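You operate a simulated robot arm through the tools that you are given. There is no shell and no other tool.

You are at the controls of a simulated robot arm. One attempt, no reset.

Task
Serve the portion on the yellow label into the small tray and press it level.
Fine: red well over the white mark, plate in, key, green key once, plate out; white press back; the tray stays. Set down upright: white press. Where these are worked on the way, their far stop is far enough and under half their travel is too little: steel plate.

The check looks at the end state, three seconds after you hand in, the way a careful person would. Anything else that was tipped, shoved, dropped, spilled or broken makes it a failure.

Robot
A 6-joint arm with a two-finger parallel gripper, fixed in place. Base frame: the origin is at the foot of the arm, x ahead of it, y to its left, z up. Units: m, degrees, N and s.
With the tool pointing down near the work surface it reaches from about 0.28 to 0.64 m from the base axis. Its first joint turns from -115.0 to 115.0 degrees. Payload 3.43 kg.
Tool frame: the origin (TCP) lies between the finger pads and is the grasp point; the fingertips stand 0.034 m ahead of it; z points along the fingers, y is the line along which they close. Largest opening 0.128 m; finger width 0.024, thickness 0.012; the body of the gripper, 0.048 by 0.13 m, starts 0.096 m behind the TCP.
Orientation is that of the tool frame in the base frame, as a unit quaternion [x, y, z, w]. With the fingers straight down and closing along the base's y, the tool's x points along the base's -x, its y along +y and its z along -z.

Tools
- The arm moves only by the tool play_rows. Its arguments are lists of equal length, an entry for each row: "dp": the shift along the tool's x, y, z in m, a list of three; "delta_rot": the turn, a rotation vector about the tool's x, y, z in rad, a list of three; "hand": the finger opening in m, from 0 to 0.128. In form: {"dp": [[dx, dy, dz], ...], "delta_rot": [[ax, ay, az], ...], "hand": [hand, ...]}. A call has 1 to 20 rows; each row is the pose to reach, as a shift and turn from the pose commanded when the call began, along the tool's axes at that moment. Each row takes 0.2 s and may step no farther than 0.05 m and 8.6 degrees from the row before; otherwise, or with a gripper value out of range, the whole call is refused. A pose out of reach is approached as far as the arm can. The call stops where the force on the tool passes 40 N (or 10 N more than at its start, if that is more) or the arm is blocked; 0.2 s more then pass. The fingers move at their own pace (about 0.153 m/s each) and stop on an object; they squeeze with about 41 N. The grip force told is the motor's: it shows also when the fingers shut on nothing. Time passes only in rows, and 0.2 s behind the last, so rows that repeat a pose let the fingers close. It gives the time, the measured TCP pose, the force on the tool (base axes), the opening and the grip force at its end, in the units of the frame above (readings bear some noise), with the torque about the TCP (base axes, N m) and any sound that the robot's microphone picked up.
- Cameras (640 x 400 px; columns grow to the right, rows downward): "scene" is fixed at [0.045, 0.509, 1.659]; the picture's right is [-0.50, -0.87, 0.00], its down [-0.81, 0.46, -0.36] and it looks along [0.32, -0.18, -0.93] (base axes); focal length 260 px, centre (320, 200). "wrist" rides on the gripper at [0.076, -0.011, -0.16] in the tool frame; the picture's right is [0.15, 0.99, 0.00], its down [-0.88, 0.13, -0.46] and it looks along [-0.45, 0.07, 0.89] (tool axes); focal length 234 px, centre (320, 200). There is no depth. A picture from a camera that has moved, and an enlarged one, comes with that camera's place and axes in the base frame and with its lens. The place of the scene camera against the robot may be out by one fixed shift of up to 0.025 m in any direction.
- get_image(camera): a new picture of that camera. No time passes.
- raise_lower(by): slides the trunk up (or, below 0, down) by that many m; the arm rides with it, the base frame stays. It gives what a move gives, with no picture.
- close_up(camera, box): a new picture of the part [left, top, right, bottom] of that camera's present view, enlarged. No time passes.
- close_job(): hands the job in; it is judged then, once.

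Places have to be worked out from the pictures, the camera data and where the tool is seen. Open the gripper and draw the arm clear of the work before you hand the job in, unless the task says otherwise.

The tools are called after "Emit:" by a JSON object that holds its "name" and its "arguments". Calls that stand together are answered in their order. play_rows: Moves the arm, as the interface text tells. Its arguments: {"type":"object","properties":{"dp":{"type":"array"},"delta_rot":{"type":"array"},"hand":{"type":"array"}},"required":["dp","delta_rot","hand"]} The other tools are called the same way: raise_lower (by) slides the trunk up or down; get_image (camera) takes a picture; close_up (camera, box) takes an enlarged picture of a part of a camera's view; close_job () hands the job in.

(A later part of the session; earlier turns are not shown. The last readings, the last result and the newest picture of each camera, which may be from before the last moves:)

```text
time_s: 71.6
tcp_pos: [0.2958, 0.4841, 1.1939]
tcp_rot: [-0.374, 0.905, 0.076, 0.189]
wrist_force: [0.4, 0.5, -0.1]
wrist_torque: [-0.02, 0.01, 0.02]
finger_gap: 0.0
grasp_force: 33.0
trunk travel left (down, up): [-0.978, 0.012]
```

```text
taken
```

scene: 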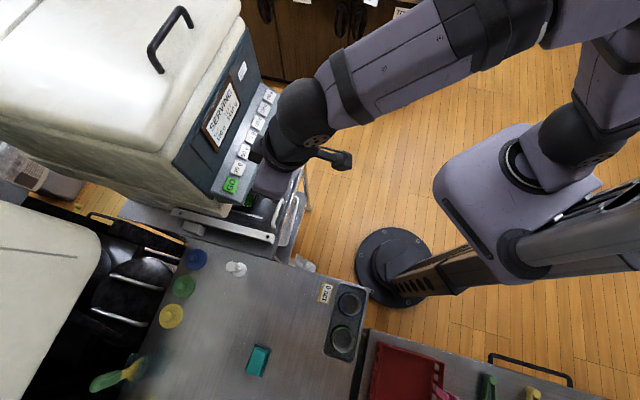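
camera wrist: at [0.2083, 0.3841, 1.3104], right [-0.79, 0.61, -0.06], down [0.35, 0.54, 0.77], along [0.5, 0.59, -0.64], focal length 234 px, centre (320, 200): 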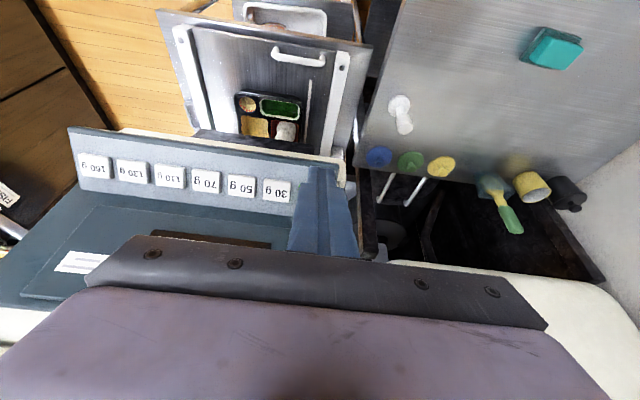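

The display shows SERVING and a white portion is dropping into the red well. I draw back further and wait, then check the tray and display.

Emit:
{"name": "play_rows", "arguments": {"dp": [[0.03, -0.03, 0], [0.06, -0.06, 0], [0.08, -0.08, 0], [0.08, -0.08, 0], [0.08, -0.08, 0], [0.08, -0.08, 0], [0.08, -0.08, 0], [0.08, -0.08, 0], [0.08, -0.08, 0], [0.08, -0.08, 0]], "delta_rot": [[0, 0, 0], [0, 0, 0], [0, 0, 0], [0, 0, 0], [0, 0, 0], [0, 0, 0], [0, 0, 0], [0, 0, 0], [0, 0, 0], [0, 0, 0]], "hand": [0, 0, 0, 0, 0, 0, 0, 0, 0, 0]}}

Emit:
{"name": "get_image", "arguments": {"camera": "wrist"}}

Emit:
{"name": "close_up", "arguments": {"camera": "scene", "box": [180, 60, 340, 260]}}

```text
time_s: 73.8
tcp_pos: [0.3001, 0.3751, 1.1634]
tcp_rot: [-0.374, 0.905, 0.076, 0.19]
wrist_force: [-0.3, 0.0, 0.2]
wrist_torque: [-0.02, 0.03, -0.02]
finger_gap: 0.0001
grasp_force: 33.1
trunk travel left (down, up): [-0.978, 0.012]
```

```text
taken
camera wrist: at [0.2126, 0.2737, 1.2796], right [-0.79, 0.61, -0.06], down [0.35, 0.54, 0.77], along [0.5, 0.59, -0.64], focal length 234 px, centre (320, 200)
```

wrist: 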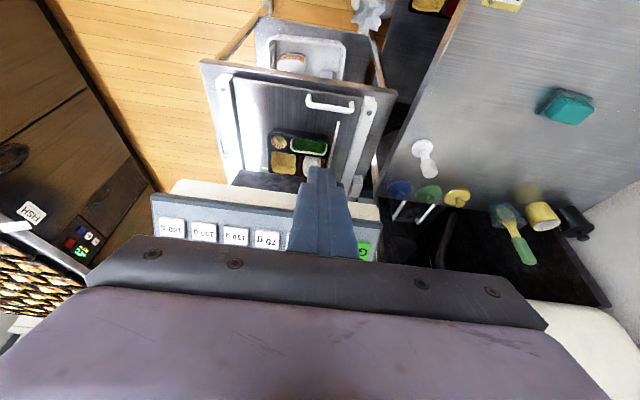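

```text
2.00 times, centred on (260, 160) of scene
camera zoom: at [0.045, 0.509, 1.659], right [-0.5, -0.87, 0.0], down [-0.81, 0.46, -0.36], along [0.32, -0.18, -0.93], focal length 520 px, centre (440, 280)
```

zoom: 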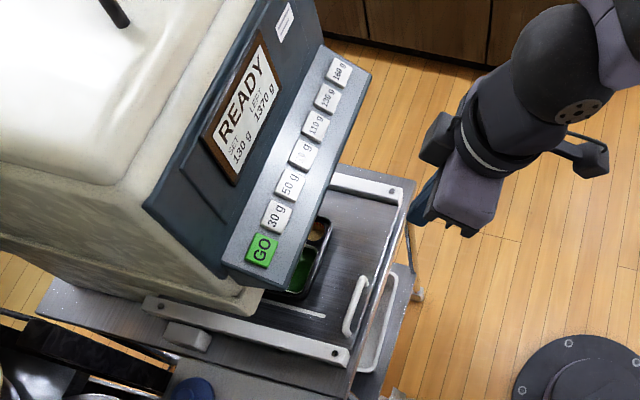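

The display reads READY with 1370 g left: the 130 g portion is served. Now I set a 30° lean at n≈0.072, then lower the trunk so I can hook the bar from behind.

Emit:
{"name": "play_rows", "arguments": {"dp": [[0, 0.01, 0], [0, 0.019, 0], [0, 0.019, 0]], "delta_rot": [[0, -0.06, 0], [0, -0.117, 0], [0, -0.117, 0]], "hand": [0, 0, 0]}}

Emit:
{"name": "raise_lower", "arguments": {"by": -0.32}}

Emit:
{"name": "get_image", "arguments": {"camera": "wrist"}}

Emit:
{"name": "close_up", "arguments": {"camera": "scene", "box": [220, 120, 380, 280]}}

```text
time_s: 74.6
tcp_pos: [0.2862, 0.3892, 1.163]
tcp_rot: [-0.37, 0.892, 0.097, 0.241]
wrist_force: [0.6, 0.5, -0.3]
wrist_torque: [0.02, 0.0, -0.04]
finger_gap: 0.0
grasp_force: 33.3
trunk travel left (down, up): [-0.978, 0.012]
```

```text
time_s: 77.7
tcp_pos: [0.2858, 0.3883, 0.8438]
tcp_rot: [-0.369, 0.892, 0.097, 0.242]
wrist_force: [0.3, 0.4, -0.9]
wrist_torque: [-0.02, 0.02, 0.01]
finger_gap: 0.0
grasp_force: 32.9
trunk travel left (down, up): [-0.658, 0.332]
```

```text
taken
camera wrist: at [0.1901, 0.279, 0.9436], right [-0.79, 0.61, -0.08], down [0.28, 0.47, 0.84], along [0.55, 0.64, -0.54], focal length 234 px, centre (320, 200)
```

wrist: 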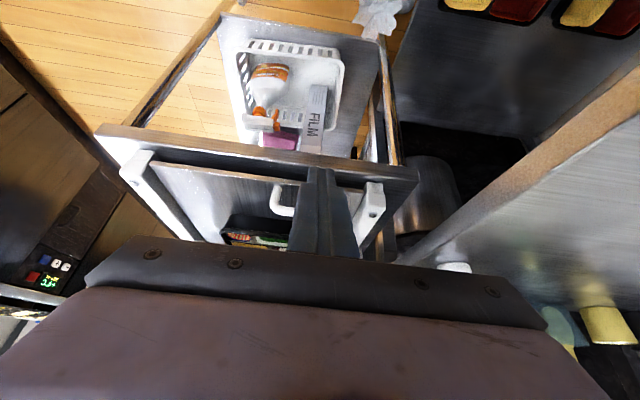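

```text
2.50 times, centred on (300, 200) of scene
camera zoom: at [0.045, 0.509, 1.659], right [-0.5, -0.87, 0.0], down [-0.81, 0.46, -0.36], along [0.32, -0.18, -0.93], focal length 650 px, centre (370, 200)
```

zoom: 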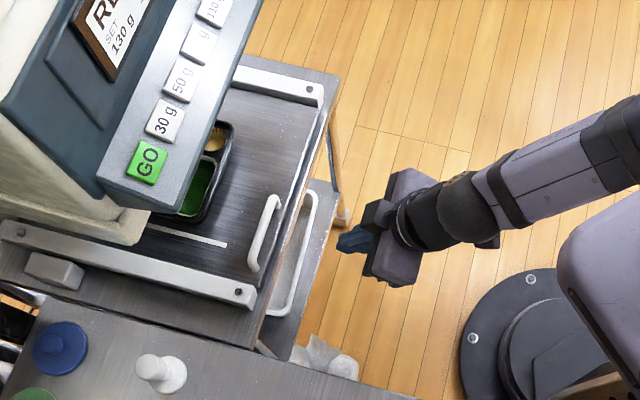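

The handle bar is visible with clear space behind it. I move forward just above bar height to pass over it, keeping clear of the panel lip.

Emit:
{"name": "play_rows", "arguments": {"dp": [[0.006, 0, 0.0104], [-0.0243, 0, 0.0279], [-0.0546, 0, 0.0454], [-0.0849, 0, 0.0629], [-0.1152, 0, 0.0804], [-0.1395, 0, 0.0944], [-0.1395, 0, 0.0944]], "delta_rot": [[0, 0, 0], [0, 0, 0], [0, 0, 0], [0, 0, 0], [0, 0, 0], [0, 0, 0], [0, 0, 0]], "hand": [0, 0, 0, 0, 0, 0, 0]}}

Emit:
{"name": "get_image", "arguments": {"camera": "wrist"}}

Emit:
{"name": "close_up", "arguments": {"camera": "scene", "box": [220, 120, 380, 280]}}

```text
time_s: 79.3
tcp_pos: [0.4061, 0.5085, 0.8294]
tcp_rot: [-0.37, 0.892, 0.098, 0.241]
wrist_force: [-0.5, 0.1, -0.3]
wrist_torque: [0.02, 0.0, 0.0]
finger_gap: 0.0001
grasp_force: 33.1
trunk travel left (down, up): [-0.658, 0.332]
```

```text
taken
camera wrist: at [0.3108, 0.3985, 0.9307], right [-0.79, 0.61, -0.08], down [0.28, 0.47, 0.84], along [0.55, 0.64, -0.54], focal length 234 px, centre (320, 200)
```

wrist: 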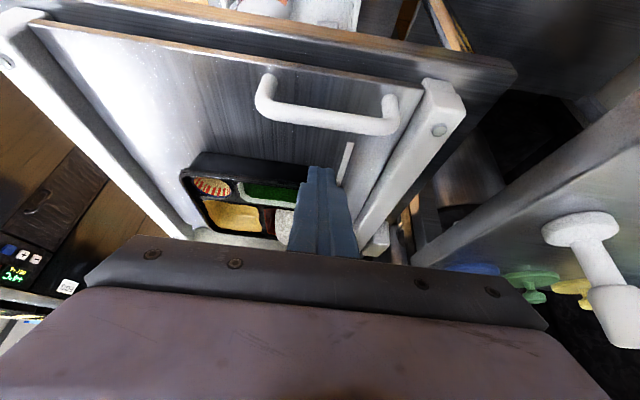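

```text
2.50 times, centred on (300, 200) of scene
camera zoom: at [0.045, 0.509, 1.659], right [-0.5, -0.87, 0.0], down [-0.81, 0.46, -0.36], along [0.32, -0.18, -0.93], focal length 650 px, centre (370, 200)
```

zoom: 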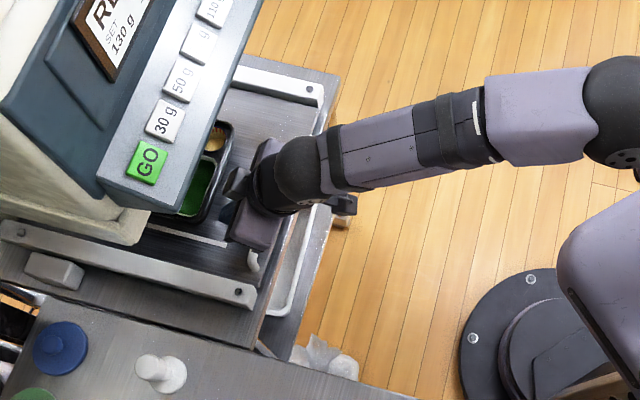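

The fingertips are now just beyond the bar with the tray (portion in the red well) well clear ahead. I lower them behind the bar.

Emit:
{"name": "play_rows", "arguments": {"dp": [[0.005, 0, 0.0087], [0.01, 0, 0.0173], [0.015, 0, 0.026], [0.0175, 0, 0.0303], [0.0175, 0, 0.0303]], "delta_rot": [[0, 0, 0], [0, 0, 0], [0, 0, 0], [0, 0, 0], [0, 0, 0]], "hand": [0, 0, 0, 0, 0]}}

Emit:
{"name": "get_image", "arguments": {"camera": "wrist"}}

```text
time_s: 80.5
tcp_pos: [0.4056, 0.5058, 0.7973]
tcp_rot: [-0.369, 0.892, 0.097, 0.242]
wrist_force: [-0.2, -0.4, 1.0]
wrist_torque: [0.01, -0.01, -0.03]
finger_gap: 0.0
grasp_force: 33.0
trunk travel left (down, up): [-0.658, 0.332]
```

```text
taken
camera wrist: at [0.3102, 0.3975, 0.8963], right [-0.79, 0.61, -0.08], down [0.28, 0.47, 0.84], along [0.55, 0.64, -0.54], focal length 234 px, centre (320, 200)
```

wrist: 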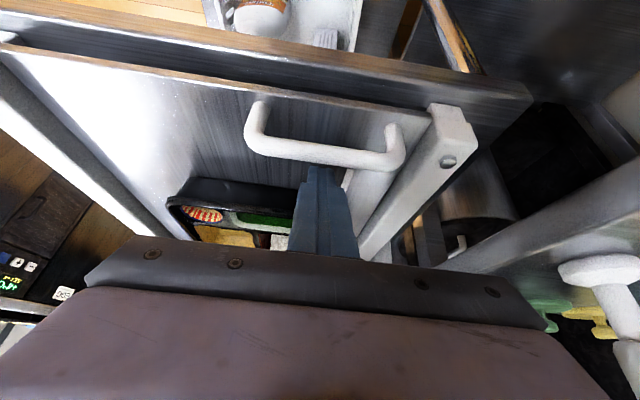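

The fingertip sits behind and below the bar. I draw the plate out gently along the slide.

Emit:
{"name": "play_rows", "arguments": {"dp": [[0.0067, 0, -0.0004], [0.011, 0, -0.0029], [0.0145, 0, -0.0049], [0.018, 0, -0.0069], [0.0214, 0, -0.0089], [0.0257, 0, -0.0114], [0.0309, 0, -0.0144], [0.037, 0, -0.0179], [0.0439, 0, -0.0219], [0.0517, 0, -0.0264], [0.0595, 0, -0.0309], [0.0673, 0, -0.0354], [0.0751, 0, -0.0399], [0.0829, 0, -0.0444], [0.0907, 0, -0.0489], [0.0985, 0, -0.0534], [0.1046, 0, -0.0569], [0.1098, 0, -0.0599], [0.1132, 0, -0.0619], [0.1149, 0, -0.0629]], "delta_rot": [[0, 0, 0], [0, 0, 0], [0, 0, 0], [0, 0, 0], [0, 0, 0], [0, 0, 0], [0, 0, 0], [0, 0, 0], [0, 0, 0], [0, 0, 0], [0, 0, 0], [0, 0, 0], [0, 0, 0], [0, 0, 0], [0, 0, 0], [0, 0, 0], [0, 0, 0], [0, 0, 0], [0, 0, 0], [0, 0, 0]], "hand": [0, 0, 0, 0, 0, 0, 0, 0, 0, 0, 0, 0, 0, 0, 0, 0, 0, 0, 0, 0]}}

Emit:
{"name": "get_image", "arguments": {"camera": "wrist"}}

Emit:
{"name": "close_up", "arguments": {"camera": "scene", "box": [220, 120, 380, 280]}}

```text
time_s: 84.7
tcp_pos: [0.3113, 0.4141, 0.7945]
tcp_rot: [-0.369, 0.892, 0.098, 0.242]
wrist_force: [0.5, -0.1, 0.6]
wrist_torque: [0.04, -0.01, 0.05]
finger_gap: 0.0
grasp_force: 32.5
trunk travel left (down, up): [-0.658, 0.332]
```

```text
taken
camera wrist: at [0.2164, 0.3046, 0.8939], right [-0.79, 0.61, -0.08], down [0.28, 0.47, 0.84], along [0.55, 0.64, -0.54], focal length 234 px, centre (320, 200)
```

wrist: 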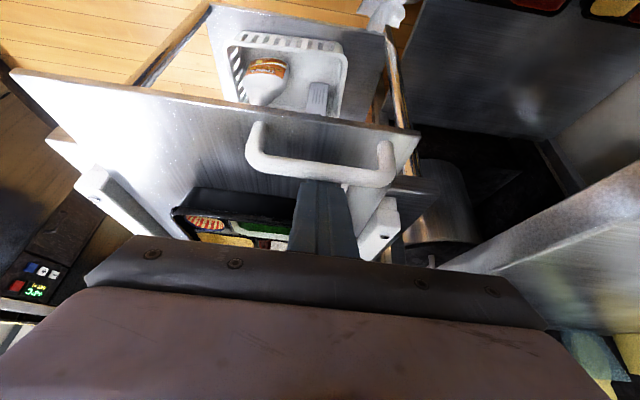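

```text
2.50 times, centred on (300, 200) of scene
camera zoom: at [0.045, 0.509, 1.659], right [-0.5, -0.87, 0.0], down [-0.81, 0.46, -0.36], along [0.32, -0.18, -0.93], focal length 650 px, centre (370, 200)
```

zoom: 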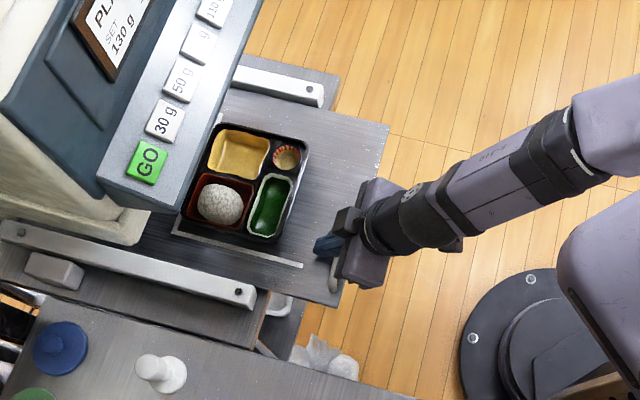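

The plate follows well; the rice portion sits in the red well. I continue pulling gently.

Emit:
{"name": "play_rows", "arguments": {"dp": [[0.0026, 0, -0.0015], [0.0069, 0, -0.004], [0.013, 0, -0.0075], [0.0199, 0, -0.0115], [0.0277, 0, -0.016], [0.0355, 0, -0.0205], [0.0433, 0, -0.025], [0.0511, 0, -0.0295], [0.058, 0, -0.0335], [0.0641, 0, -0.037], [0.0693, 0, -0.04], [0.0727, 0, -0.042], [0.0745, 0, -0.043]], "delta_rot": [[0, 0, 0], [0, 0, 0], [0, 0, 0], [0, 0, 0], [0, 0, 0], [0, 0, 0], [0, 0, 0], [0, 0, 0], [0, 0, 0], [0, 0, 0], [0, 0, 0], [0, 0, 0], [0, 0, 0]], "hand": [0, 0, 0, 0, 0, 0, 0, 0, 0, 0, 0, 0, 0]}}

Emit:
{"name": "close_up", "arguments": {"camera": "scene", "box": [220, 120, 380, 280]}}

```text
time_s: 87.5
tcp_pos: [0.2506, 0.3542, 0.7935]
tcp_rot: [-0.37, 0.892, 0.098, 0.242]
wrist_force: [1.4, 0.8, -1.1]
wrist_torque: [0.01, -0.04, 0.04]
finger_gap: 0.0
grasp_force: 33.3
trunk travel left (down, up): [-0.658, 0.332]
```

```text
2.50 times, centred on (300, 200) of scene
camera zoom: at [0.045, 0.509, 1.659], right [-0.5, -0.87, 0.0], down [-0.81, 0.46, -0.36], along [0.32, -0.18, -0.93], focal length 650 px, centre (370, 200)
```

zoom: 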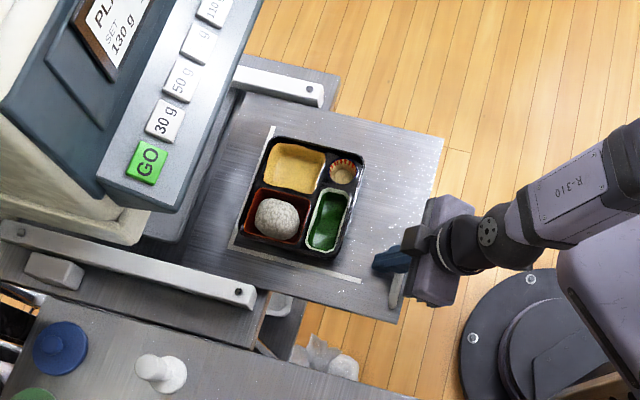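

About 55 mm of travel should remain. I continue slowly toward the out stop.

Emit:
{"name": "play_rows", "arguments": {"dp": [[0.0026, 0, -0.0015], [0.0069, 0, -0.004], [0.0121, 0, -0.007], [0.0173, 0, -0.01], [0.0217, 0, -0.0125], [0.026, 0, -0.015], [0.0303, 0, -0.0175]], "delta_rot": [[0, 0, 0], [0, 0, 0], [0, 0, 0], [0, 0, 0], [0, 0, 0], [0, 0, 0], [0, 0, 0]], "hand": [0, 0, 0, 0, 0, 0, 0]}}

Emit:
{"name": "close_up", "arguments": {"camera": "scene", "box": [220, 120, 380, 280]}}

```text
time_s: 89.1
tcp_pos: [0.226, 0.3301, 0.7933]
tcp_rot: [-0.369, 0.892, 0.097, 0.242]
wrist_force: [0.7, 0.5, 1.2]
wrist_torque: [-0.02, 0.01, -0.03]
finger_gap: 0.0001
grasp_force: 33.3
trunk travel left (down, up): [-0.658, 0.332]
```

```text
2.50 times, centred on (300, 200) of scene
camera zoom: at [0.045, 0.509, 1.659], right [-0.5, -0.87, 0.0], down [-0.81, 0.46, -0.36], along [0.32, -0.18, -0.93], focal length 650 px, centre (370, 200)
```

zoom: 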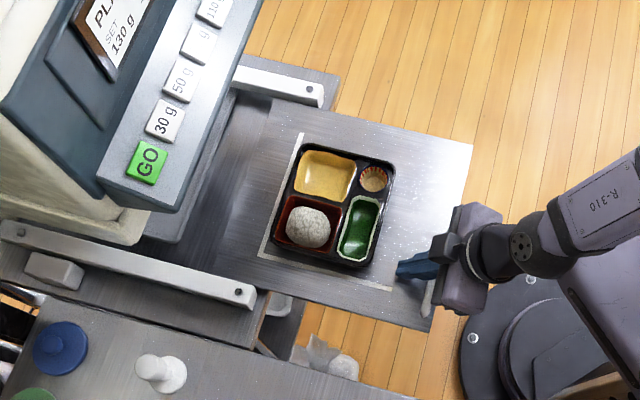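

The plate looks near its original out position. I compare using the same image box as before the push.

Emit:
{"name": "close_up", "arguments": {"camera": "scene", "box": [220, 100, 380, 260]}}

Emit:
{"name": "get_image", "arguments": {"camera": "wrist"}}

```text
2.50 times, centred on (300, 180) of scene
camera zoom: at [0.045, 0.509, 1.659], right [-0.5, -0.87, 0.0], down [-0.81, 0.46, -0.36], along [0.32, -0.18, -0.93], focal length 650 px, centre (370, 250)
```

zoom: 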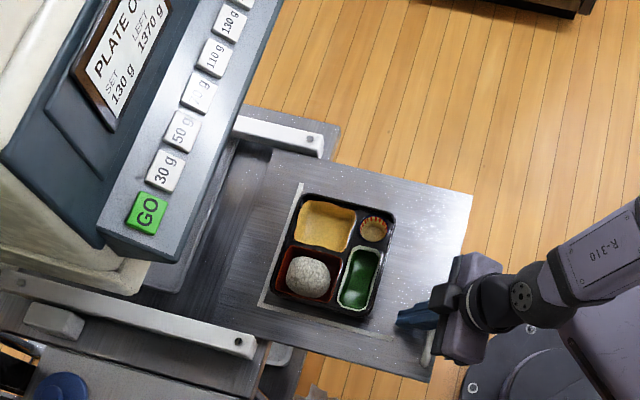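

```text
taken
camera wrist: at [0.1304, 0.2194, 0.8928], right [-0.79, 0.61, -0.08], down [0.28, 0.47, 0.84], along [0.55, 0.64, -0.54], focal length 234 px, centre (320, 200)
```

wrist: 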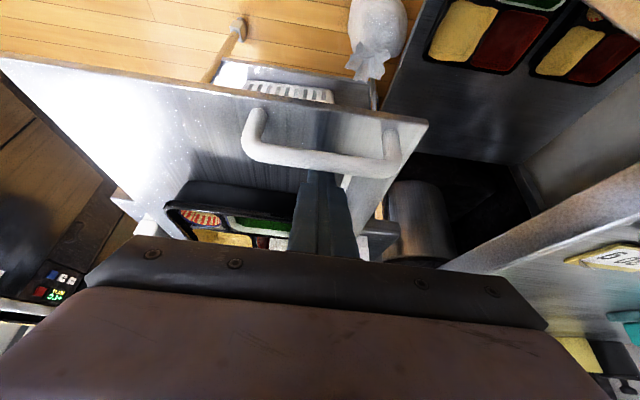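

The plate edges and L line coincide with the original out position. I pull a few more millimetres to confirm the stop by force.

Emit:
{"name": "play_rows", "arguments": {"dp": [[0.0026, 0, -0.0015], [0.0052, 0, -0.003], [0.0078, 0, -0.0045]], "delta_rot": [[0, 0, 0], [0, 0, 0], [0, 0, 0]], "hand": [0, 0, 0]}}

Emit:
{"name": "close_up", "arguments": {"camera": "scene", "box": [220, 100, 380, 260]}}

```text
time_s: 89.9
tcp_pos: [0.2201, 0.3217, 0.7932]
tcp_rot: [-0.37, 0.892, 0.098, 0.242]
wrist_force: [0.5, -0.4, 0.4]
wrist_torque: [0.02, 0.0, -0.01]
finger_gap: 0.0001
grasp_force: 32.7
trunk travel left (down, up): [-0.658, 0.332]
```

```text
2.50 times, centred on (300, 180) of scene
camera zoom: at [0.045, 0.509, 1.659], right [-0.5, -0.87, 0.0], down [-0.81, 0.46, -0.36], along [0.32, -0.18, -0.93], focal length 650 px, centre (370, 250)
```

zoom: 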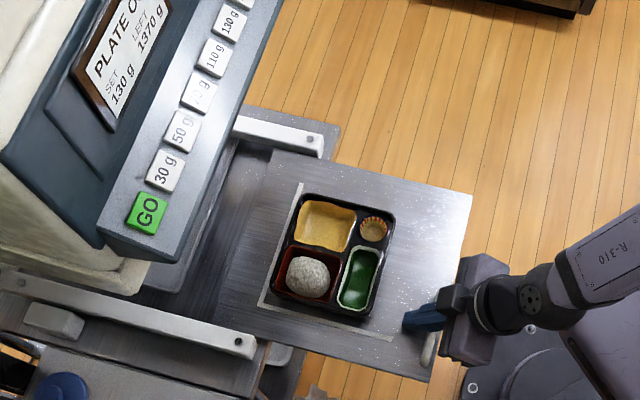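

The plate did not move further and there is no force, so it has coasted to its out position ahead of the finger. I make a last slow check by touching the bar.

Emit:
{"name": "play_rows", "arguments": {"dp": [[0.0026, 0, -0.0015], [0.0052, 0, -0.003], [0.0078, 0, -0.0045], [0.0104, 0, -0.006], [0.0121, 0, -0.007], [0.0134, 0, -0.00775]], "delta_rot": [[0, 0, 0], [0, 0, 0], [0, 0, 0], [0, 0, 0], [0, 0, 0], [0, 0, 0]], "hand": [0, 0, 0, 0, 0, 0]}}

Emit:
{"name": "get_image", "arguments": {"camera": "wrist"}}

```text
time_s: 91.3
tcp_pos: [0.2117, 0.3167, 0.7936]
tcp_rot: [-0.369, 0.893, 0.096, 0.24]
wrist_force: [4.4, 1.1, 2.3]
wrist_torque: [-0.03, -0.02, 0.02]
finger_gap: 0.0
grasp_force: 33.4
out of reach, approached as far as the arm can: row 4, 5, 6
trunk travel left (down, up): [-0.658, 0.332]
```

```text
taken
camera wrist: at [0.1157, 0.2074, 0.8932], right [-0.79, 0.61, -0.08], down [0.28, 0.47, 0.83], along [0.55, 0.63, -0.55], focal length 234 px, centre (320, 200)
```

wrist: 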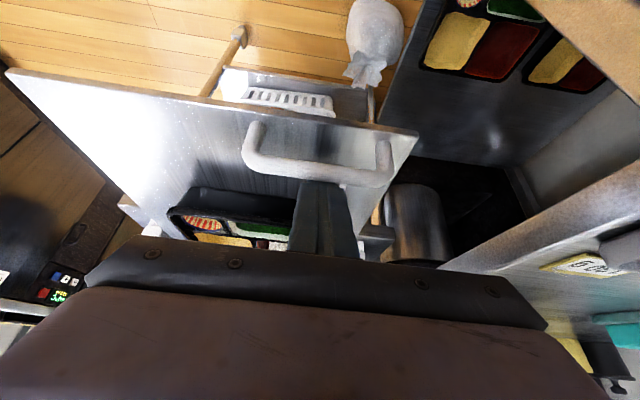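

Contact with a small steady force and no plate motion confirms it is at its out stop. I lift the finger out from behind the bar and raise the trunk for the press.

Emit:
{"name": "play_rows", "arguments": {"dp": [[-0.0065, 0, 0.00375], [-0.013, 0, 0.0075], [-0.023, 0, -0.0098], [-0.038, 0, -0.0358], [-0.053, 0, -0.0618], [-0.063, 0, -0.0791], [-0.063, 0, -0.0791]], "delta_rot": [[0, 0, 0], [0, 0, 0], [0, 0, 0], [0, 0, 0], [0, 0, 0], [0, 0, 0], [0, 0, 0]], "hand": [0, 0, 0, 0, 0, 0, 0]}}

Emit:
{"name": "raise_lower", "arguments": {"by": 0.22}}

Emit:
{"name": "get_image", "arguments": {"camera": "scene"}}

Emit:
{"name": "get_image", "arguments": {"camera": "wrist"}}

```text
time_s: 92.9
tcp_pos: [0.2203, 0.326, 0.8935]
tcp_rot: [-0.369, 0.892, 0.098, 0.241]
wrist_force: [-0.2, -0.9, -0.1]
wrist_torque: [0.0, -0.01, 0.01]
finger_gap: 0.0
grasp_force: 32.8
trunk travel left (down, up): [-0.658, 0.332]
```

```text
time_s: 95.3
tcp_pos: [0.2218, 0.3265, 1.1134]
tcp_rot: [-0.37, 0.892, 0.098, 0.241]
wrist_force: [0.3, -0.9, 0.0]
wrist_torque: [0.0, -0.01, -0.02]
finger_gap: 0.0003
grasp_force: 32.7
trunk travel left (down, up): [-0.878, 0.112]
```

```text
taken
```

scene: 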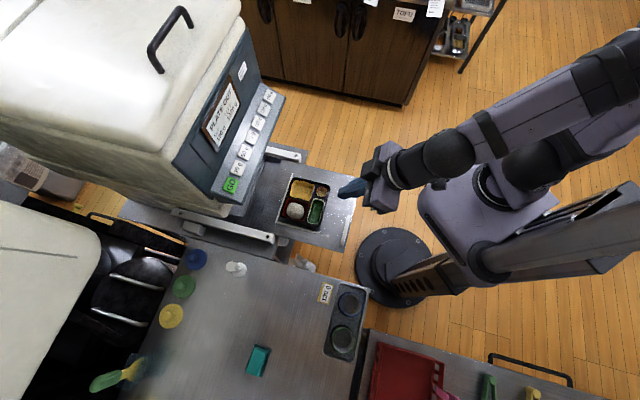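

```text
taken
camera wrist: at [0.1249, 0.2172, 1.2126], right [-0.79, 0.61, -0.08], down [0.28, 0.47, 0.84], along [0.55, 0.64, -0.54], focal length 234 px, centre (320, 200)
```

wrist: 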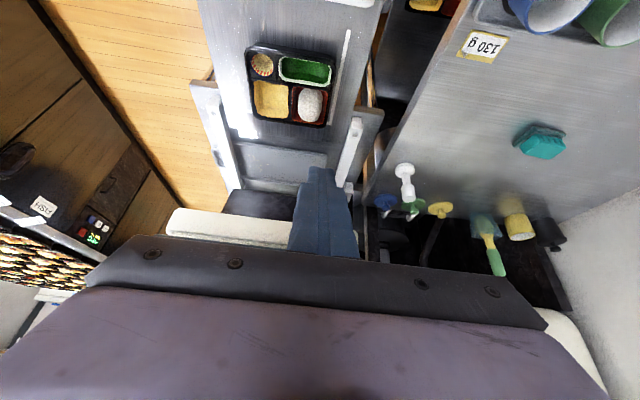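

The portion sits in the red well and the tray is where it was. Now I move toward the white press at about (0.256, 0.672) with the tool leaning outward 35° along its direction, fingers opening.

Emit:
{"name": "play_rows", "arguments": {"dp": [[-0.01, 0.0245, 0.0279], [-0.02, 0.0489, 0.0557], [-0.03, 0.0734, 0.0836], [-0.04, 0.0979, 0.1115], [-0.05, 0.1223, 0.1394], [-0.06, 0.1468, 0.1672], [-0.0701, 0.1713, 0.1951], [-0.0701, 0.1713, 0.1951]], "delta_rot": [[-0.0323, -0.0118, -0.0504], [-0.0645, -0.0236, -0.1009], [-0.0968, -0.0354, -0.1513], [-0.129, -0.0472, -0.2017], [-0.1613, -0.059, -0.2521], [-0.1935, -0.0708, -0.3026], [-0.2258, -0.0826, -0.353], [-0.2258, -0.0826, -0.353]], "hand": [0.02, 0.04, 0.06, 0.08, 0.08, 0.08, 0.08, 0.08]}}

Emit:
{"name": "get_image", "arguments": {"camera": "wrist"}}

Emit:
{"name": "close_up", "arguments": {"camera": "scene", "box": [160, 180, 360, 330]}}

```text
time_s: 97.1
tcp_pos: [0.2108, 0.5605, 0.9771]
tcp_rot: [-0.54, 0.787, 0.167, 0.249]
wrist_force: [-0.2, -1.2, 0.1]
wrist_torque: [0.03, 0.0, -0.02]
finger_gap: 0.0801
grasp_force: 0.1
trunk travel left (down, up): [-0.878, 0.112]
```

```text
taken
camera wrist: at [0.1661, 0.4143, 1.0651], right [-0.97, 0.24, -0.09], down [0.04, 0.48, 0.88], along [0.26, 0.84, -0.47], focal length 234 px, centre (320, 200)
```

wrist: 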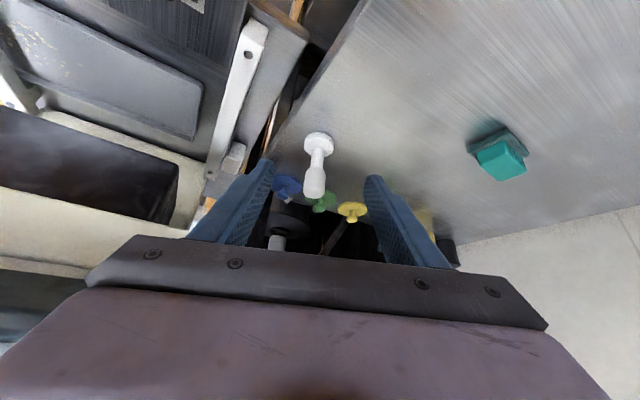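

```text
2.67 times, centred on (260, 255) of scene
camera zoom: at [0.045, 0.509, 1.659], right [-0.5, -0.87, 0.0], down [-0.81, 0.46, -0.36], along [0.32, -0.18, -0.93], focal length 693 px, centre (480, 53)
```

zoom: 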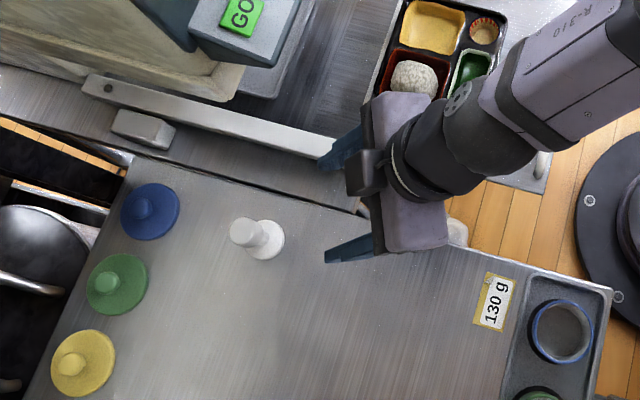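

The fingers are lined up toward the press. I zoom in to measure the press position and shape accurately.

Emit:
{"name": "close_up", "arguments": {"camera": "wrist", "box": [250, 110, 390, 220]}}

```text
3.64 times, centred on (320, 165) of wrist
camera zoom: at [0.1661, 0.4143, 1.0651], right [-0.97, 0.24, -0.09], down [0.04, 0.48, 0.88], along [0.26, 0.84, -0.47], focal length 852 px, centre (320, 327)
```

zoom: 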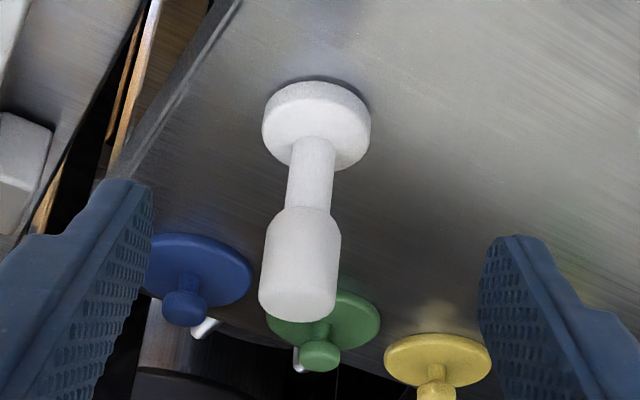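

The press stands at about (0.253, 0.672), its 30 mm thick grip from z 0.869 to 0.908. I advance so the open fingers straddle the grip, moving in along the tool axis.

Emit:
{"name": "play_rows", "arguments": {"dp": [[-0.02, 0.0005, 0.015], [-0.04, 0.001, 0.03], [-0.0469, 0.0014, 0.05], [-0.0469, 0.0014, 0.08], [-0.0469, 0.0014, 0.105], [-0.0469, 0.0014, 0.12], [-0.0469, 0.0014, 0.12]], "delta_rot": [[0, 0, 0], [0, 0, 0], [0, 0, 0], [0, 0, 0], [0, 0, 0], [0, 0, 0], [0, 0, 0]], "hand": [0.08, 0.08, 0.08, 0.08, 0.08, 0.08, 0.08]}}

Emit:
{"name": "get_image", "arguments": {"camera": "wrist"}}

Emit:
{"name": "close_up", "arguments": {"camera": "scene", "box": [180, 220, 320, 320]}}

```text
time_s: 98.7
tcp_pos: [0.25, 0.6603, 0.9087]
tcp_rot: [-0.54, 0.786, 0.168, 0.248]
wrist_force: [-0.1, 0.4, 0.2]
wrist_torque: [-0.02, -0.01, 0.0]
finger_gap: 0.0798
grasp_force: 0.0
trunk travel left (down, up): [-0.878, 0.112]
```

```text
taken
camera wrist: at [0.2052, 0.5145, 0.9961], right [-0.97, 0.24, -0.09], down [0.04, 0.48, 0.88], along [0.26, 0.84, -0.47], focal length 234 px, centre (320, 200)
```

wrist: 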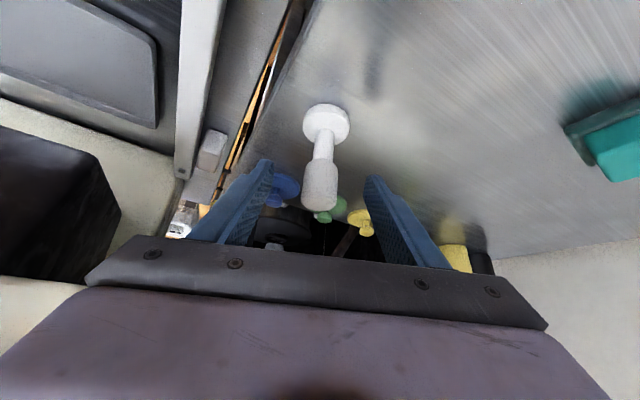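

```text
4.00 times, centred on (250, 270) of scene
camera zoom: at [0.045, 0.509, 1.659], right [-0.5, -0.87, 0.0], down [-0.81, 0.46, -0.36], along [0.32, -0.18, -0.93], focal length 1039 px, centre (600, -80)
```

zoom: 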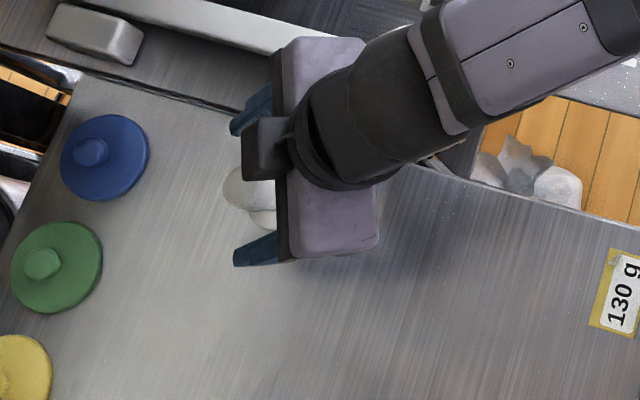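

The grip is centred between the fingers, about 20 mm short. I advance the rest and close gently.

Emit:
{"name": "play_rows", "arguments": {"dp": [[0, 0, 0.01], [0, 0, 0.021], [0, 0, 0.021], [0, 0, 0.021], [0, 0, 0.021], [0, 0, 0.021], [0, 0, 0.021]], "delta_rot": [[0, 0, 0], [0, 0, 0], [0, 0, 0], [0, 0, 0], [0, 0, 0], [0, 0, 0], [0, 0, 0]], "hand": [0.08, 0.08, 0.06, 0.045, 0.036, 0.03, 0.026]}}

Emit:
{"name": "get_image", "arguments": {"camera": "wrist"}}

```text
time_s: 100.3
tcp_pos: [0.255, 0.6707, 0.89]
tcp_rot: [-0.541, 0.786, 0.168, 0.247]
wrist_force: [-0.8, 0.1, 1.0]
wrist_torque: [0.05, 0.11, 0.04]
finger_gap: 0.028
grasp_force: 40.2
trunk travel left (down, up): [-0.878, 0.112]
```

```text
taken
camera wrist: at [0.2094, 0.5258, 0.9774], right [-0.97, 0.24, -0.09], down [0.04, 0.48, 0.88], along [0.26, 0.84, -0.47], focal length 234 px, centre (320, 200)
```

wrist: 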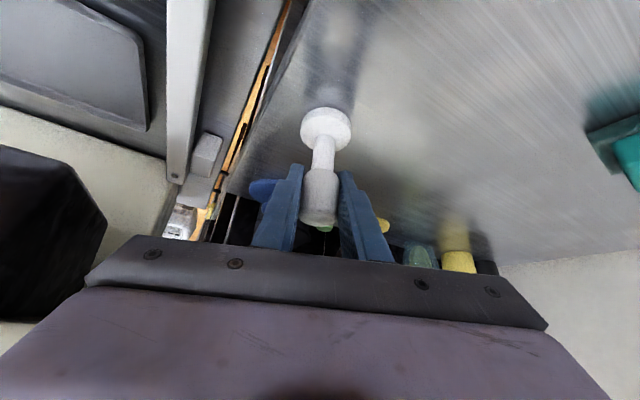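

The press is gripped at 28 mm with 40 N. I note this pose for putting it back, then lift straight up.

Emit:
{"name": "play_rows", "arguments": {"dp": [[-0.0057, 0, -0.0082], [-0.0172, 0, -0.0247], [-0.0343, -0.0003, -0.0493], [-0.0515, -0.0005, -0.074], [-0.0687, -0.0007, -0.0986], [-0.0744, -0.0008, -0.1069], [-0.0744, -0.0008, -0.1069]], "delta_rot": [[0, 0, 0], [0, 0, 0], [0, 0, 0], [0, 0, 0], [0, 0, 0], [0, 0, 0], [0, 0, 0]], "hand": [0.02, 0.02, 0.02, 0.02, 0.02, 0.02, 0.02]}}

Emit:
{"name": "get_image", "arguments": {"camera": "wrist"}}

Emit:
{"name": "close_up", "arguments": {"camera": "scene", "box": [260, 170, 350, 240]}}

Emit:
{"name": "get_image", "arguments": {"camera": "scene"}}

```text
time_s: 101.9
tcp_pos: [0.2543, 0.6706, 1.0208]
tcp_rot: [-0.54, 0.786, 0.168, 0.249]
wrist_force: [-0.1, 0.0, -1.4]
wrist_torque: [-0.01, 0.03, -0.03]
finger_gap: 0.0279
grasp_force: 41.1
trunk travel left (down, up): [-0.878, 0.112]
```

```text
taken
camera wrist: at [0.2091, 0.5241, 1.108], right [-0.97, 0.24, -0.09], down [0.04, 0.48, 0.88], along [0.26, 0.84, -0.47], focal length 234 px, centre (320, 200)
```

wrist: 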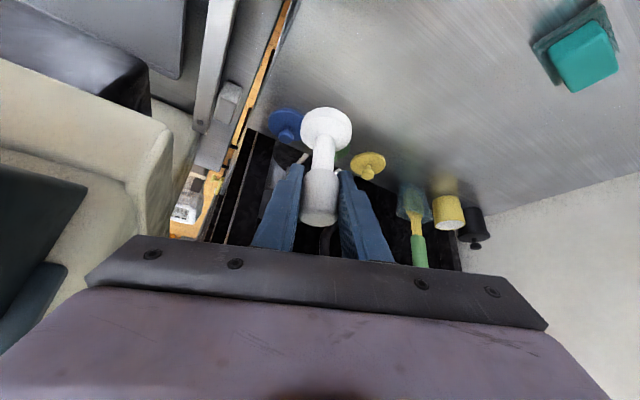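

```text
5.71 times, centred on (305, 205) of scene
camera zoom: at [0.045, 0.509, 1.659], right [-0.5, -0.87, 0.0], down [-0.81, 0.46, -0.36], along [0.32, -0.18, -0.93], focal length 1485 px, centre (406, 171)
```

zoom: 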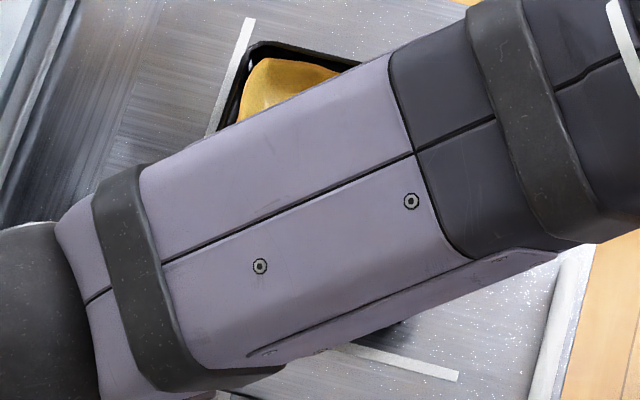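

```text
taken
```

scene: 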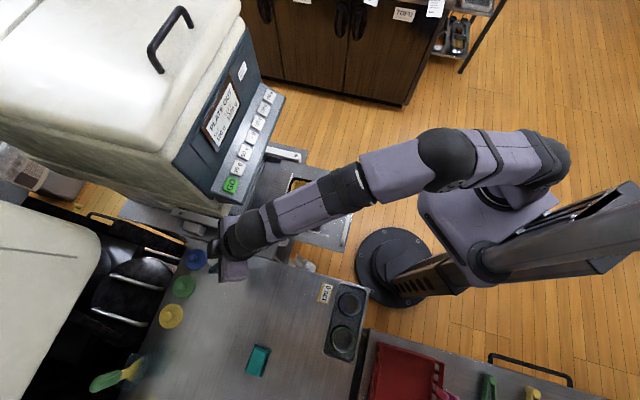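

The press hangs vertically on the tool axis. I carry it inward toward the robot and then over to a point above the tray, keeping clear of the panel lip.

Emit:
{"name": "play_rows", "arguments": {"dp": [[0.018, -0.002, -0.0245], [0.036, -0.004, -0.049], [0.054, -0.006, -0.0735], [0.0725, -0.0081, -0.0983], [0.0815, -0.0357, -0.1166], [0.0906, -0.0632, -0.135], [0.0997, -0.0908, -0.1533], [0.1088, -0.1184, -0.1716], [0.1178, -0.146, -0.19], [0.1269, -0.1736, -0.2083], [0.1269, -0.1736, -0.2083]], "delta_rot": [[0, 0, 0], [0, 0, 0], [0, 0, 0], [0, 0, 0], [0, 0, 0], [0, 0, 0], [0, 0, 0], [0, 0, 0], [0, 0, 0], [0, 0, 0], [0, 0, 0]], "hand": [0.02, 0.02, 0.02, 0.02, 0.02, 0.02, 0.02, 0.02, 0.02, 0.02, 0.02]}}

Emit:
{"name": "get_image", "arguments": {"camera": "wrist"}}

Emit:
{"name": "get_image", "arguments": {"camera": "scene"}}

```text
time_s: 104.3
tcp_pos: [0.3355, 0.4027, 1.1196]
tcp_rot: [-0.54, 0.786, 0.168, 0.248]
wrist_force: [-1.7, -0.3, -1.8]
wrist_torque: [0.05, 0.03, -0.01]
finger_gap: 0.0278
grasp_force: 41.2
trunk travel left (down, up): [-0.878, 0.112]
```

```text
taken
camera wrist: at [0.2901, 0.2563, 1.2068], right [-0.97, 0.24, -0.09], down [0.04, 0.48, 0.88], along [0.26, 0.84, -0.47], focal length 234 px, centre (320, 200)
```

wrist: 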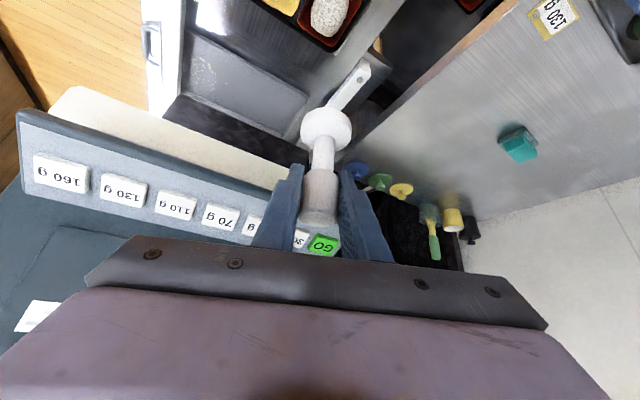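

```text
taken
```

scene: 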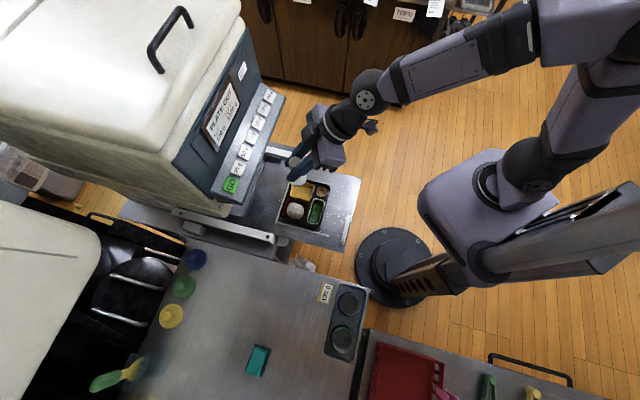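

The press is above the plate in front of the machine. I lower the trunk so the press comes ~0.1 m above the tray rim, then check alignment with the red well.

Emit:
{"name": "raise_lower", "arguments": {"by": -0.16}}

Emit:
{"name": "get_image", "arguments": {"camera": "wrist"}}

Emit:
{"name": "close_up", "arguments": {"camera": "scene", "box": [240, 130, 380, 250]}}

Emit:
{"name": "close_up", "arguments": {"camera": "wrist", "box": [200, 0, 440, 200]}}

```text
time_s: 106.1
tcp_pos: [0.3355, 0.4022, 0.9614]
tcp_rot: [-0.54, 0.786, 0.168, 0.249]
wrist_force: [0.3, -0.7, -2.1]
wrist_torque: [-0.01, 0.01, 0.02]
finger_gap: 0.0279
grasp_force: 41.2
trunk travel left (down, up): [-0.718, 0.272]
```

```text
taken
camera wrist: at [0.29, 0.2561, 1.0469], right [-0.97, 0.24, -0.09], down [0.04, 0.48, 0.88], along [0.26, 0.84, -0.47], focal length 234 px, centre (320, 200)
```

wrist: 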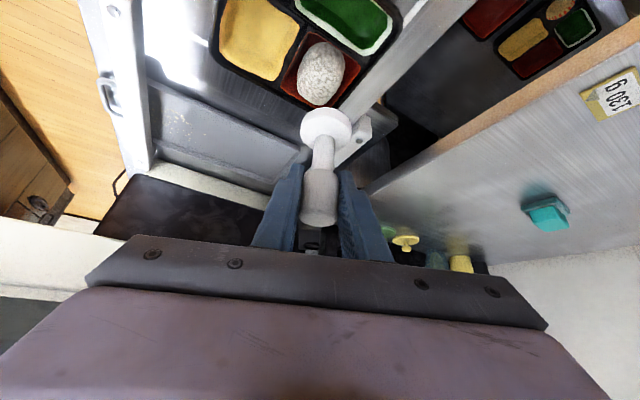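

```text
3.33 times, centred on (310, 190) of scene
camera zoom: at [0.045, 0.509, 1.659], right [-0.5, -0.87, 0.0], down [-0.81, 0.46, -0.36], along [0.32, -0.18, -0.93], focal length 866 px, centre (353, 233)
```

zoom: 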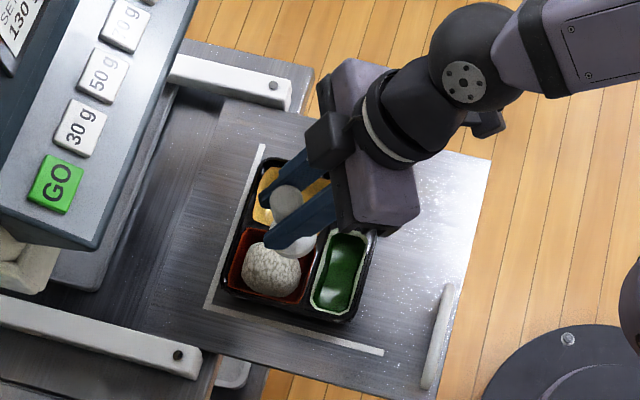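

```text
2.00 times, centred on (320, 100) of wrist
camera zoom: at [0.29, 0.2561, 1.0469], right [-0.97, 0.24, -0.09], down [0.04, 0.48, 0.88], along [0.26, 0.84, -0.47], focal length 468 px, centre (320, 400)
```

zoom: 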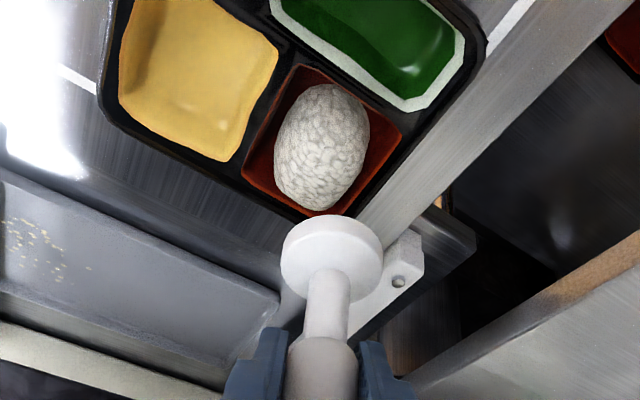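

The red well and the press disc are both in view. I zoom further to find the well's centre precisely.

Emit:
{"name": "close_up", "arguments": {"camera": "wrist", "box": [270, 20, 380, 120]}}

Emit:
{"name": "close_up", "arguments": {"camera": "scene", "box": [280, 180, 330, 230]}}

```text
4.00 times, centred on (325, 70) of wrist
camera zoom: at [0.29, 0.2561, 1.0469], right [-0.97, 0.24, -0.09], down [0.04, 0.48, 0.88], along [0.26, 0.84, -0.47], focal length 937 px, centre (300, 720)
```

zoom: 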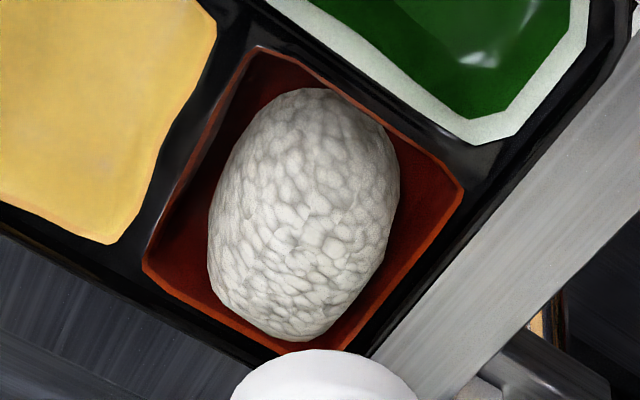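

```text
8.00 times, centred on (305, 205) of scene
camera zoom: at [0.045, 0.509, 1.659], right [-0.5, -0.87, 0.0], down [-0.81, 0.46, -0.36], along [0.32, -0.18, -0.93], focal length 2078 px, centre (440, 160)
```

zoom: 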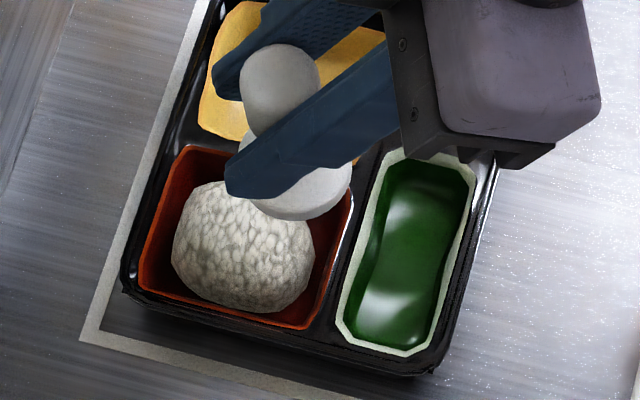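

The red well's centre works out at (0.358, 0.4224), right over the dot. I centre the press over it and lower to about 25 mm above the rice.

Emit:
{"name": "play_rows", "arguments": {"dp": [[-0.011, -0.0069, 0.0078], [-0.0221, -0.0137, 0.0155], [-0.0055, -0.0135, 0.0394], [0.0111, -0.0134, 0.0632], [0.0111, -0.0134, 0.0632]], "delta_rot": [[0, 0, 0], [0, 0, 0], [0, 0, 0], [0, 0, 0], [0, 0, 0]], "hand": [0.02, 0.02, 0.02, 0.02, 0.02]}}

Emit:
{"name": "close_up", "arguments": {"camera": "wrist", "box": [240, 50, 420, 200]}}

Emit:
{"name": "close_up", "arguments": {"camera": "scene", "box": [270, 165, 350, 235]}}

```text
time_s: 107.3
tcp_pos: [0.3594, 0.4226, 0.9022]
tcp_rot: [-0.541, 0.786, 0.169, 0.248]
wrist_force: [-0.7, -0.8, -2.1]
wrist_torque: [0.01, 0.01, 0.01]
finger_gap: 0.0278
grasp_force: 40.7
trunk travel left (down, up): [-0.718, 0.272]
```

```text
2.67 times, centred on (330, 125) of wrist
camera zoom: at [0.3133, 0.2771, 0.9884], right [-0.97, 0.24, -0.09], down [0.04, 0.48, 0.88], along [0.26, 0.84, -0.47], focal length 624 px, centre (293, 400)
```

zoom: 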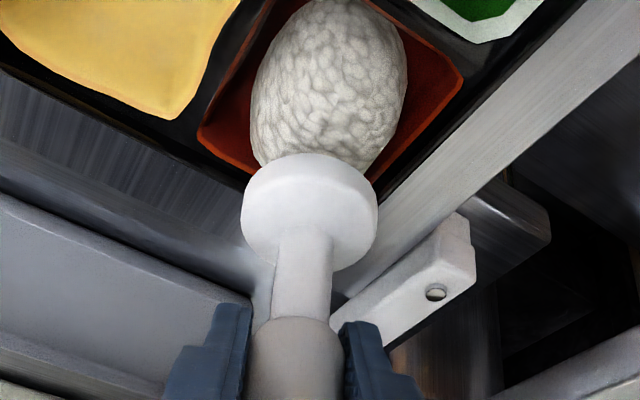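

```text
5.71 times, centred on (310, 200) of scene
camera zoom: at [0.045, 0.509, 1.659], right [-0.5, -0.87, 0.0], down [-0.81, 0.46, -0.36], along [0.32, -0.18, -0.93], focal length 1485 px, centre (377, 200)
```

zoom: 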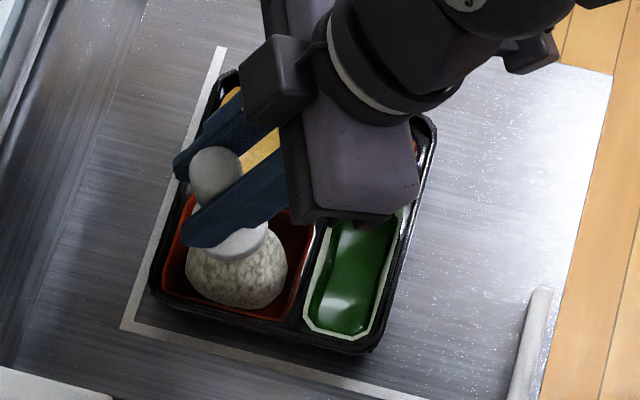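

The press disc is centred above the rice. I lower it vertically in small steps, watching for contact force.

Emit:
{"name": "play_rows", "arguments": {"dp": [[0.0029, 0, 0.0041], [0.0057, 0, 0.0082], [0.0086, 0.0001, 0.0123], [0.0114, 0.0001, 0.0164], [0.0137, 0.0001, 0.0197]], "delta_rot": [[0, 0, 0], [0, 0, 0], [0, 0, 0], [0, 0, 0], [0, 0, 0]], "hand": [0.02, 0.02, 0.02, 0.02, 0.02]}}

Emit:
{"name": "close_up", "arguments": {"camera": "wrist", "box": [240, 50, 420, 200]}}

```text
time_s: 108.5
tcp_pos: [0.3571, 0.4234, 0.8779]
tcp_rot: [-0.54, 0.786, 0.168, 0.248]
wrist_force: [0.5, 0.0, 3.0]
wrist_torque: [-0.01, 0.05, -0.02]
finger_gap: 0.0278
grasp_force: 40.7
trunk travel left (down, up): [-0.718, 0.272]
```

```text
2.67 times, centred on (330, 125) of wrist
camera zoom: at [0.3123, 0.277, 0.9651], right [-0.97, 0.24, -0.09], down [0.04, 0.48, 0.88], along [0.26, 0.84, -0.47], focal length 624 px, centre (293, 400)
```

zoom: 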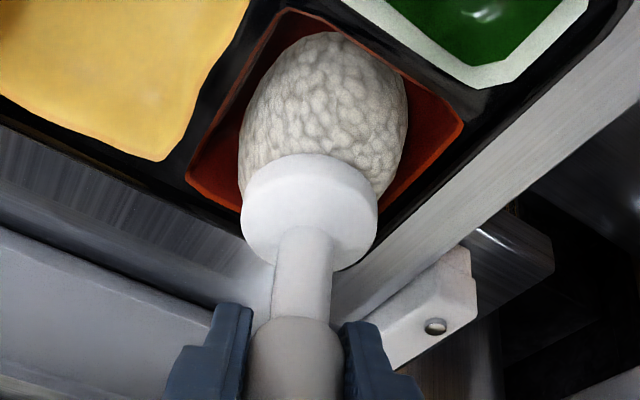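

Contact with the rice at disc height ~0.805 (about 5 N). I press on downward in small steps.

Emit:
{"name": "play_rows", "arguments": {"dp": [[0.0017, 0, 0.0025], [0.0034, 0, 0.0049], [0.0052, 0, 0.0074], [0.0069, 0, 0.0099]], "delta_rot": [[0, 0, 0], [0, 0, 0], [0, 0, 0], [0, 0, 0]], "hand": [0.02, 0.02, 0.02, 0.02]}}

Emit:
{"name": "close_up", "arguments": {"camera": "wrist", "box": [240, 50, 420, 200]}}

```text
time_s: 109.5
tcp_pos: [0.3566, 0.4216, 0.8649]
tcp_rot: [-0.541, 0.786, 0.167, 0.248]
wrist_force: [-0.4, -0.2, -1.0]
wrist_torque: [0.01, -0.02, 0.01]
finger_gap: 0.0277
grasp_force: 40.9
trunk travel left (down, up): [-0.718, 0.272]
```

```text
2.67 times, centred on (330, 125) of wrist
camera zoom: at [0.3121, 0.2761, 0.9518], right [-0.97, 0.24, -0.09], down [0.04, 0.48, 0.88], along [0.26, 0.84, -0.47], focal length 624 px, centre (293, 400)
```

zoom: 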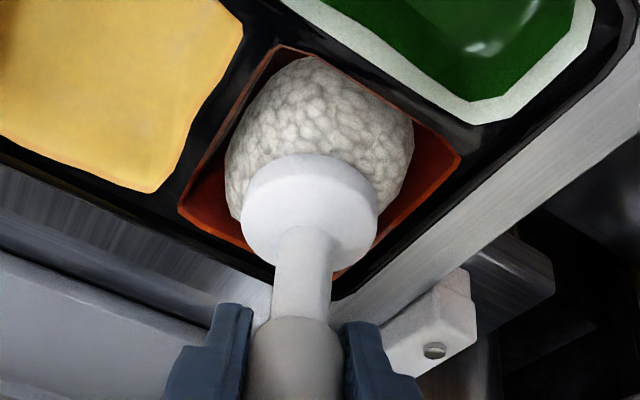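

The rice is yielding and spreading evenly. I keep pressing down in small steps.

Emit:
{"name": "play_rows", "arguments": {"dp": [[0.0017, 0, 0.0025], [0.0034, 0, 0.0049], [0.0052, 0, 0.0074], [0.0069, 0, 0.0099]], "delta_rot": [[0, 0, 0], [0, 0, 0], [0, 0, 0], [0, 0, 0]], "hand": [0.02, 0.02, 0.02, 0.02]}}

Emit:
{"name": "close_up", "arguments": {"camera": "wrist", "box": [240, 50, 420, 200]}}

Emit:
{"name": "close_up", "arguments": {"camera": "scene", "box": [270, 165, 350, 235]}}

```text
time_s: 110.5
tcp_pos: [0.3579, 0.423, 0.8582]
tcp_rot: [-0.54, 0.785, 0.169, 0.251]
wrist_force: [-1.9, -3.4, 18.6]
wrist_torque: [-0.21, 0.31, 0.01]
finger_gap: 0.0276
grasp_force: 41.0
trunk travel left (down, up): [-0.718, 0.272]
```

```text
2.67 times, centred on (330, 125) of wrist
camera zoom: at [0.3117, 0.276, 0.9437], right [-0.97, 0.24, -0.09], down [0.04, 0.47, 0.88], along [0.26, 0.85, -0.47], focal length 624 px, centre (293, 400)
```

zoom: 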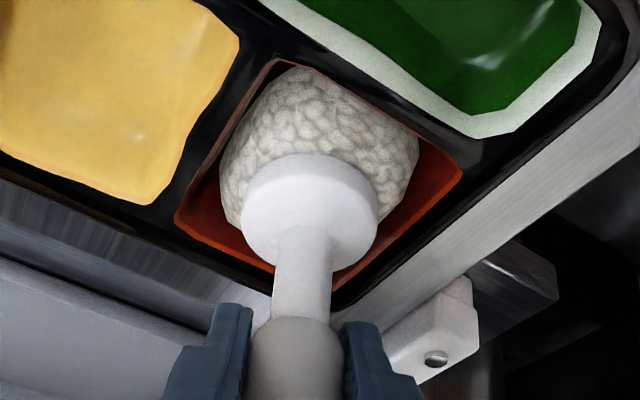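

```text
5.71 times, centred on (310, 200) of scene
camera zoom: at [0.045, 0.509, 1.659], right [-0.5, -0.87, 0.0], down [-0.81, 0.46, -0.36], along [0.32, -0.18, -0.93], focal length 1485 px, centre (377, 200)
```

zoom: 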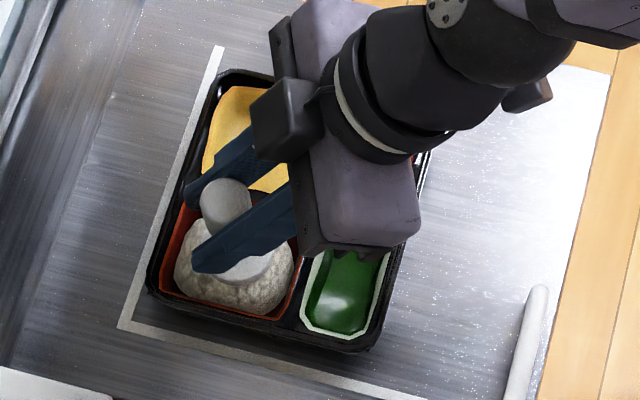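

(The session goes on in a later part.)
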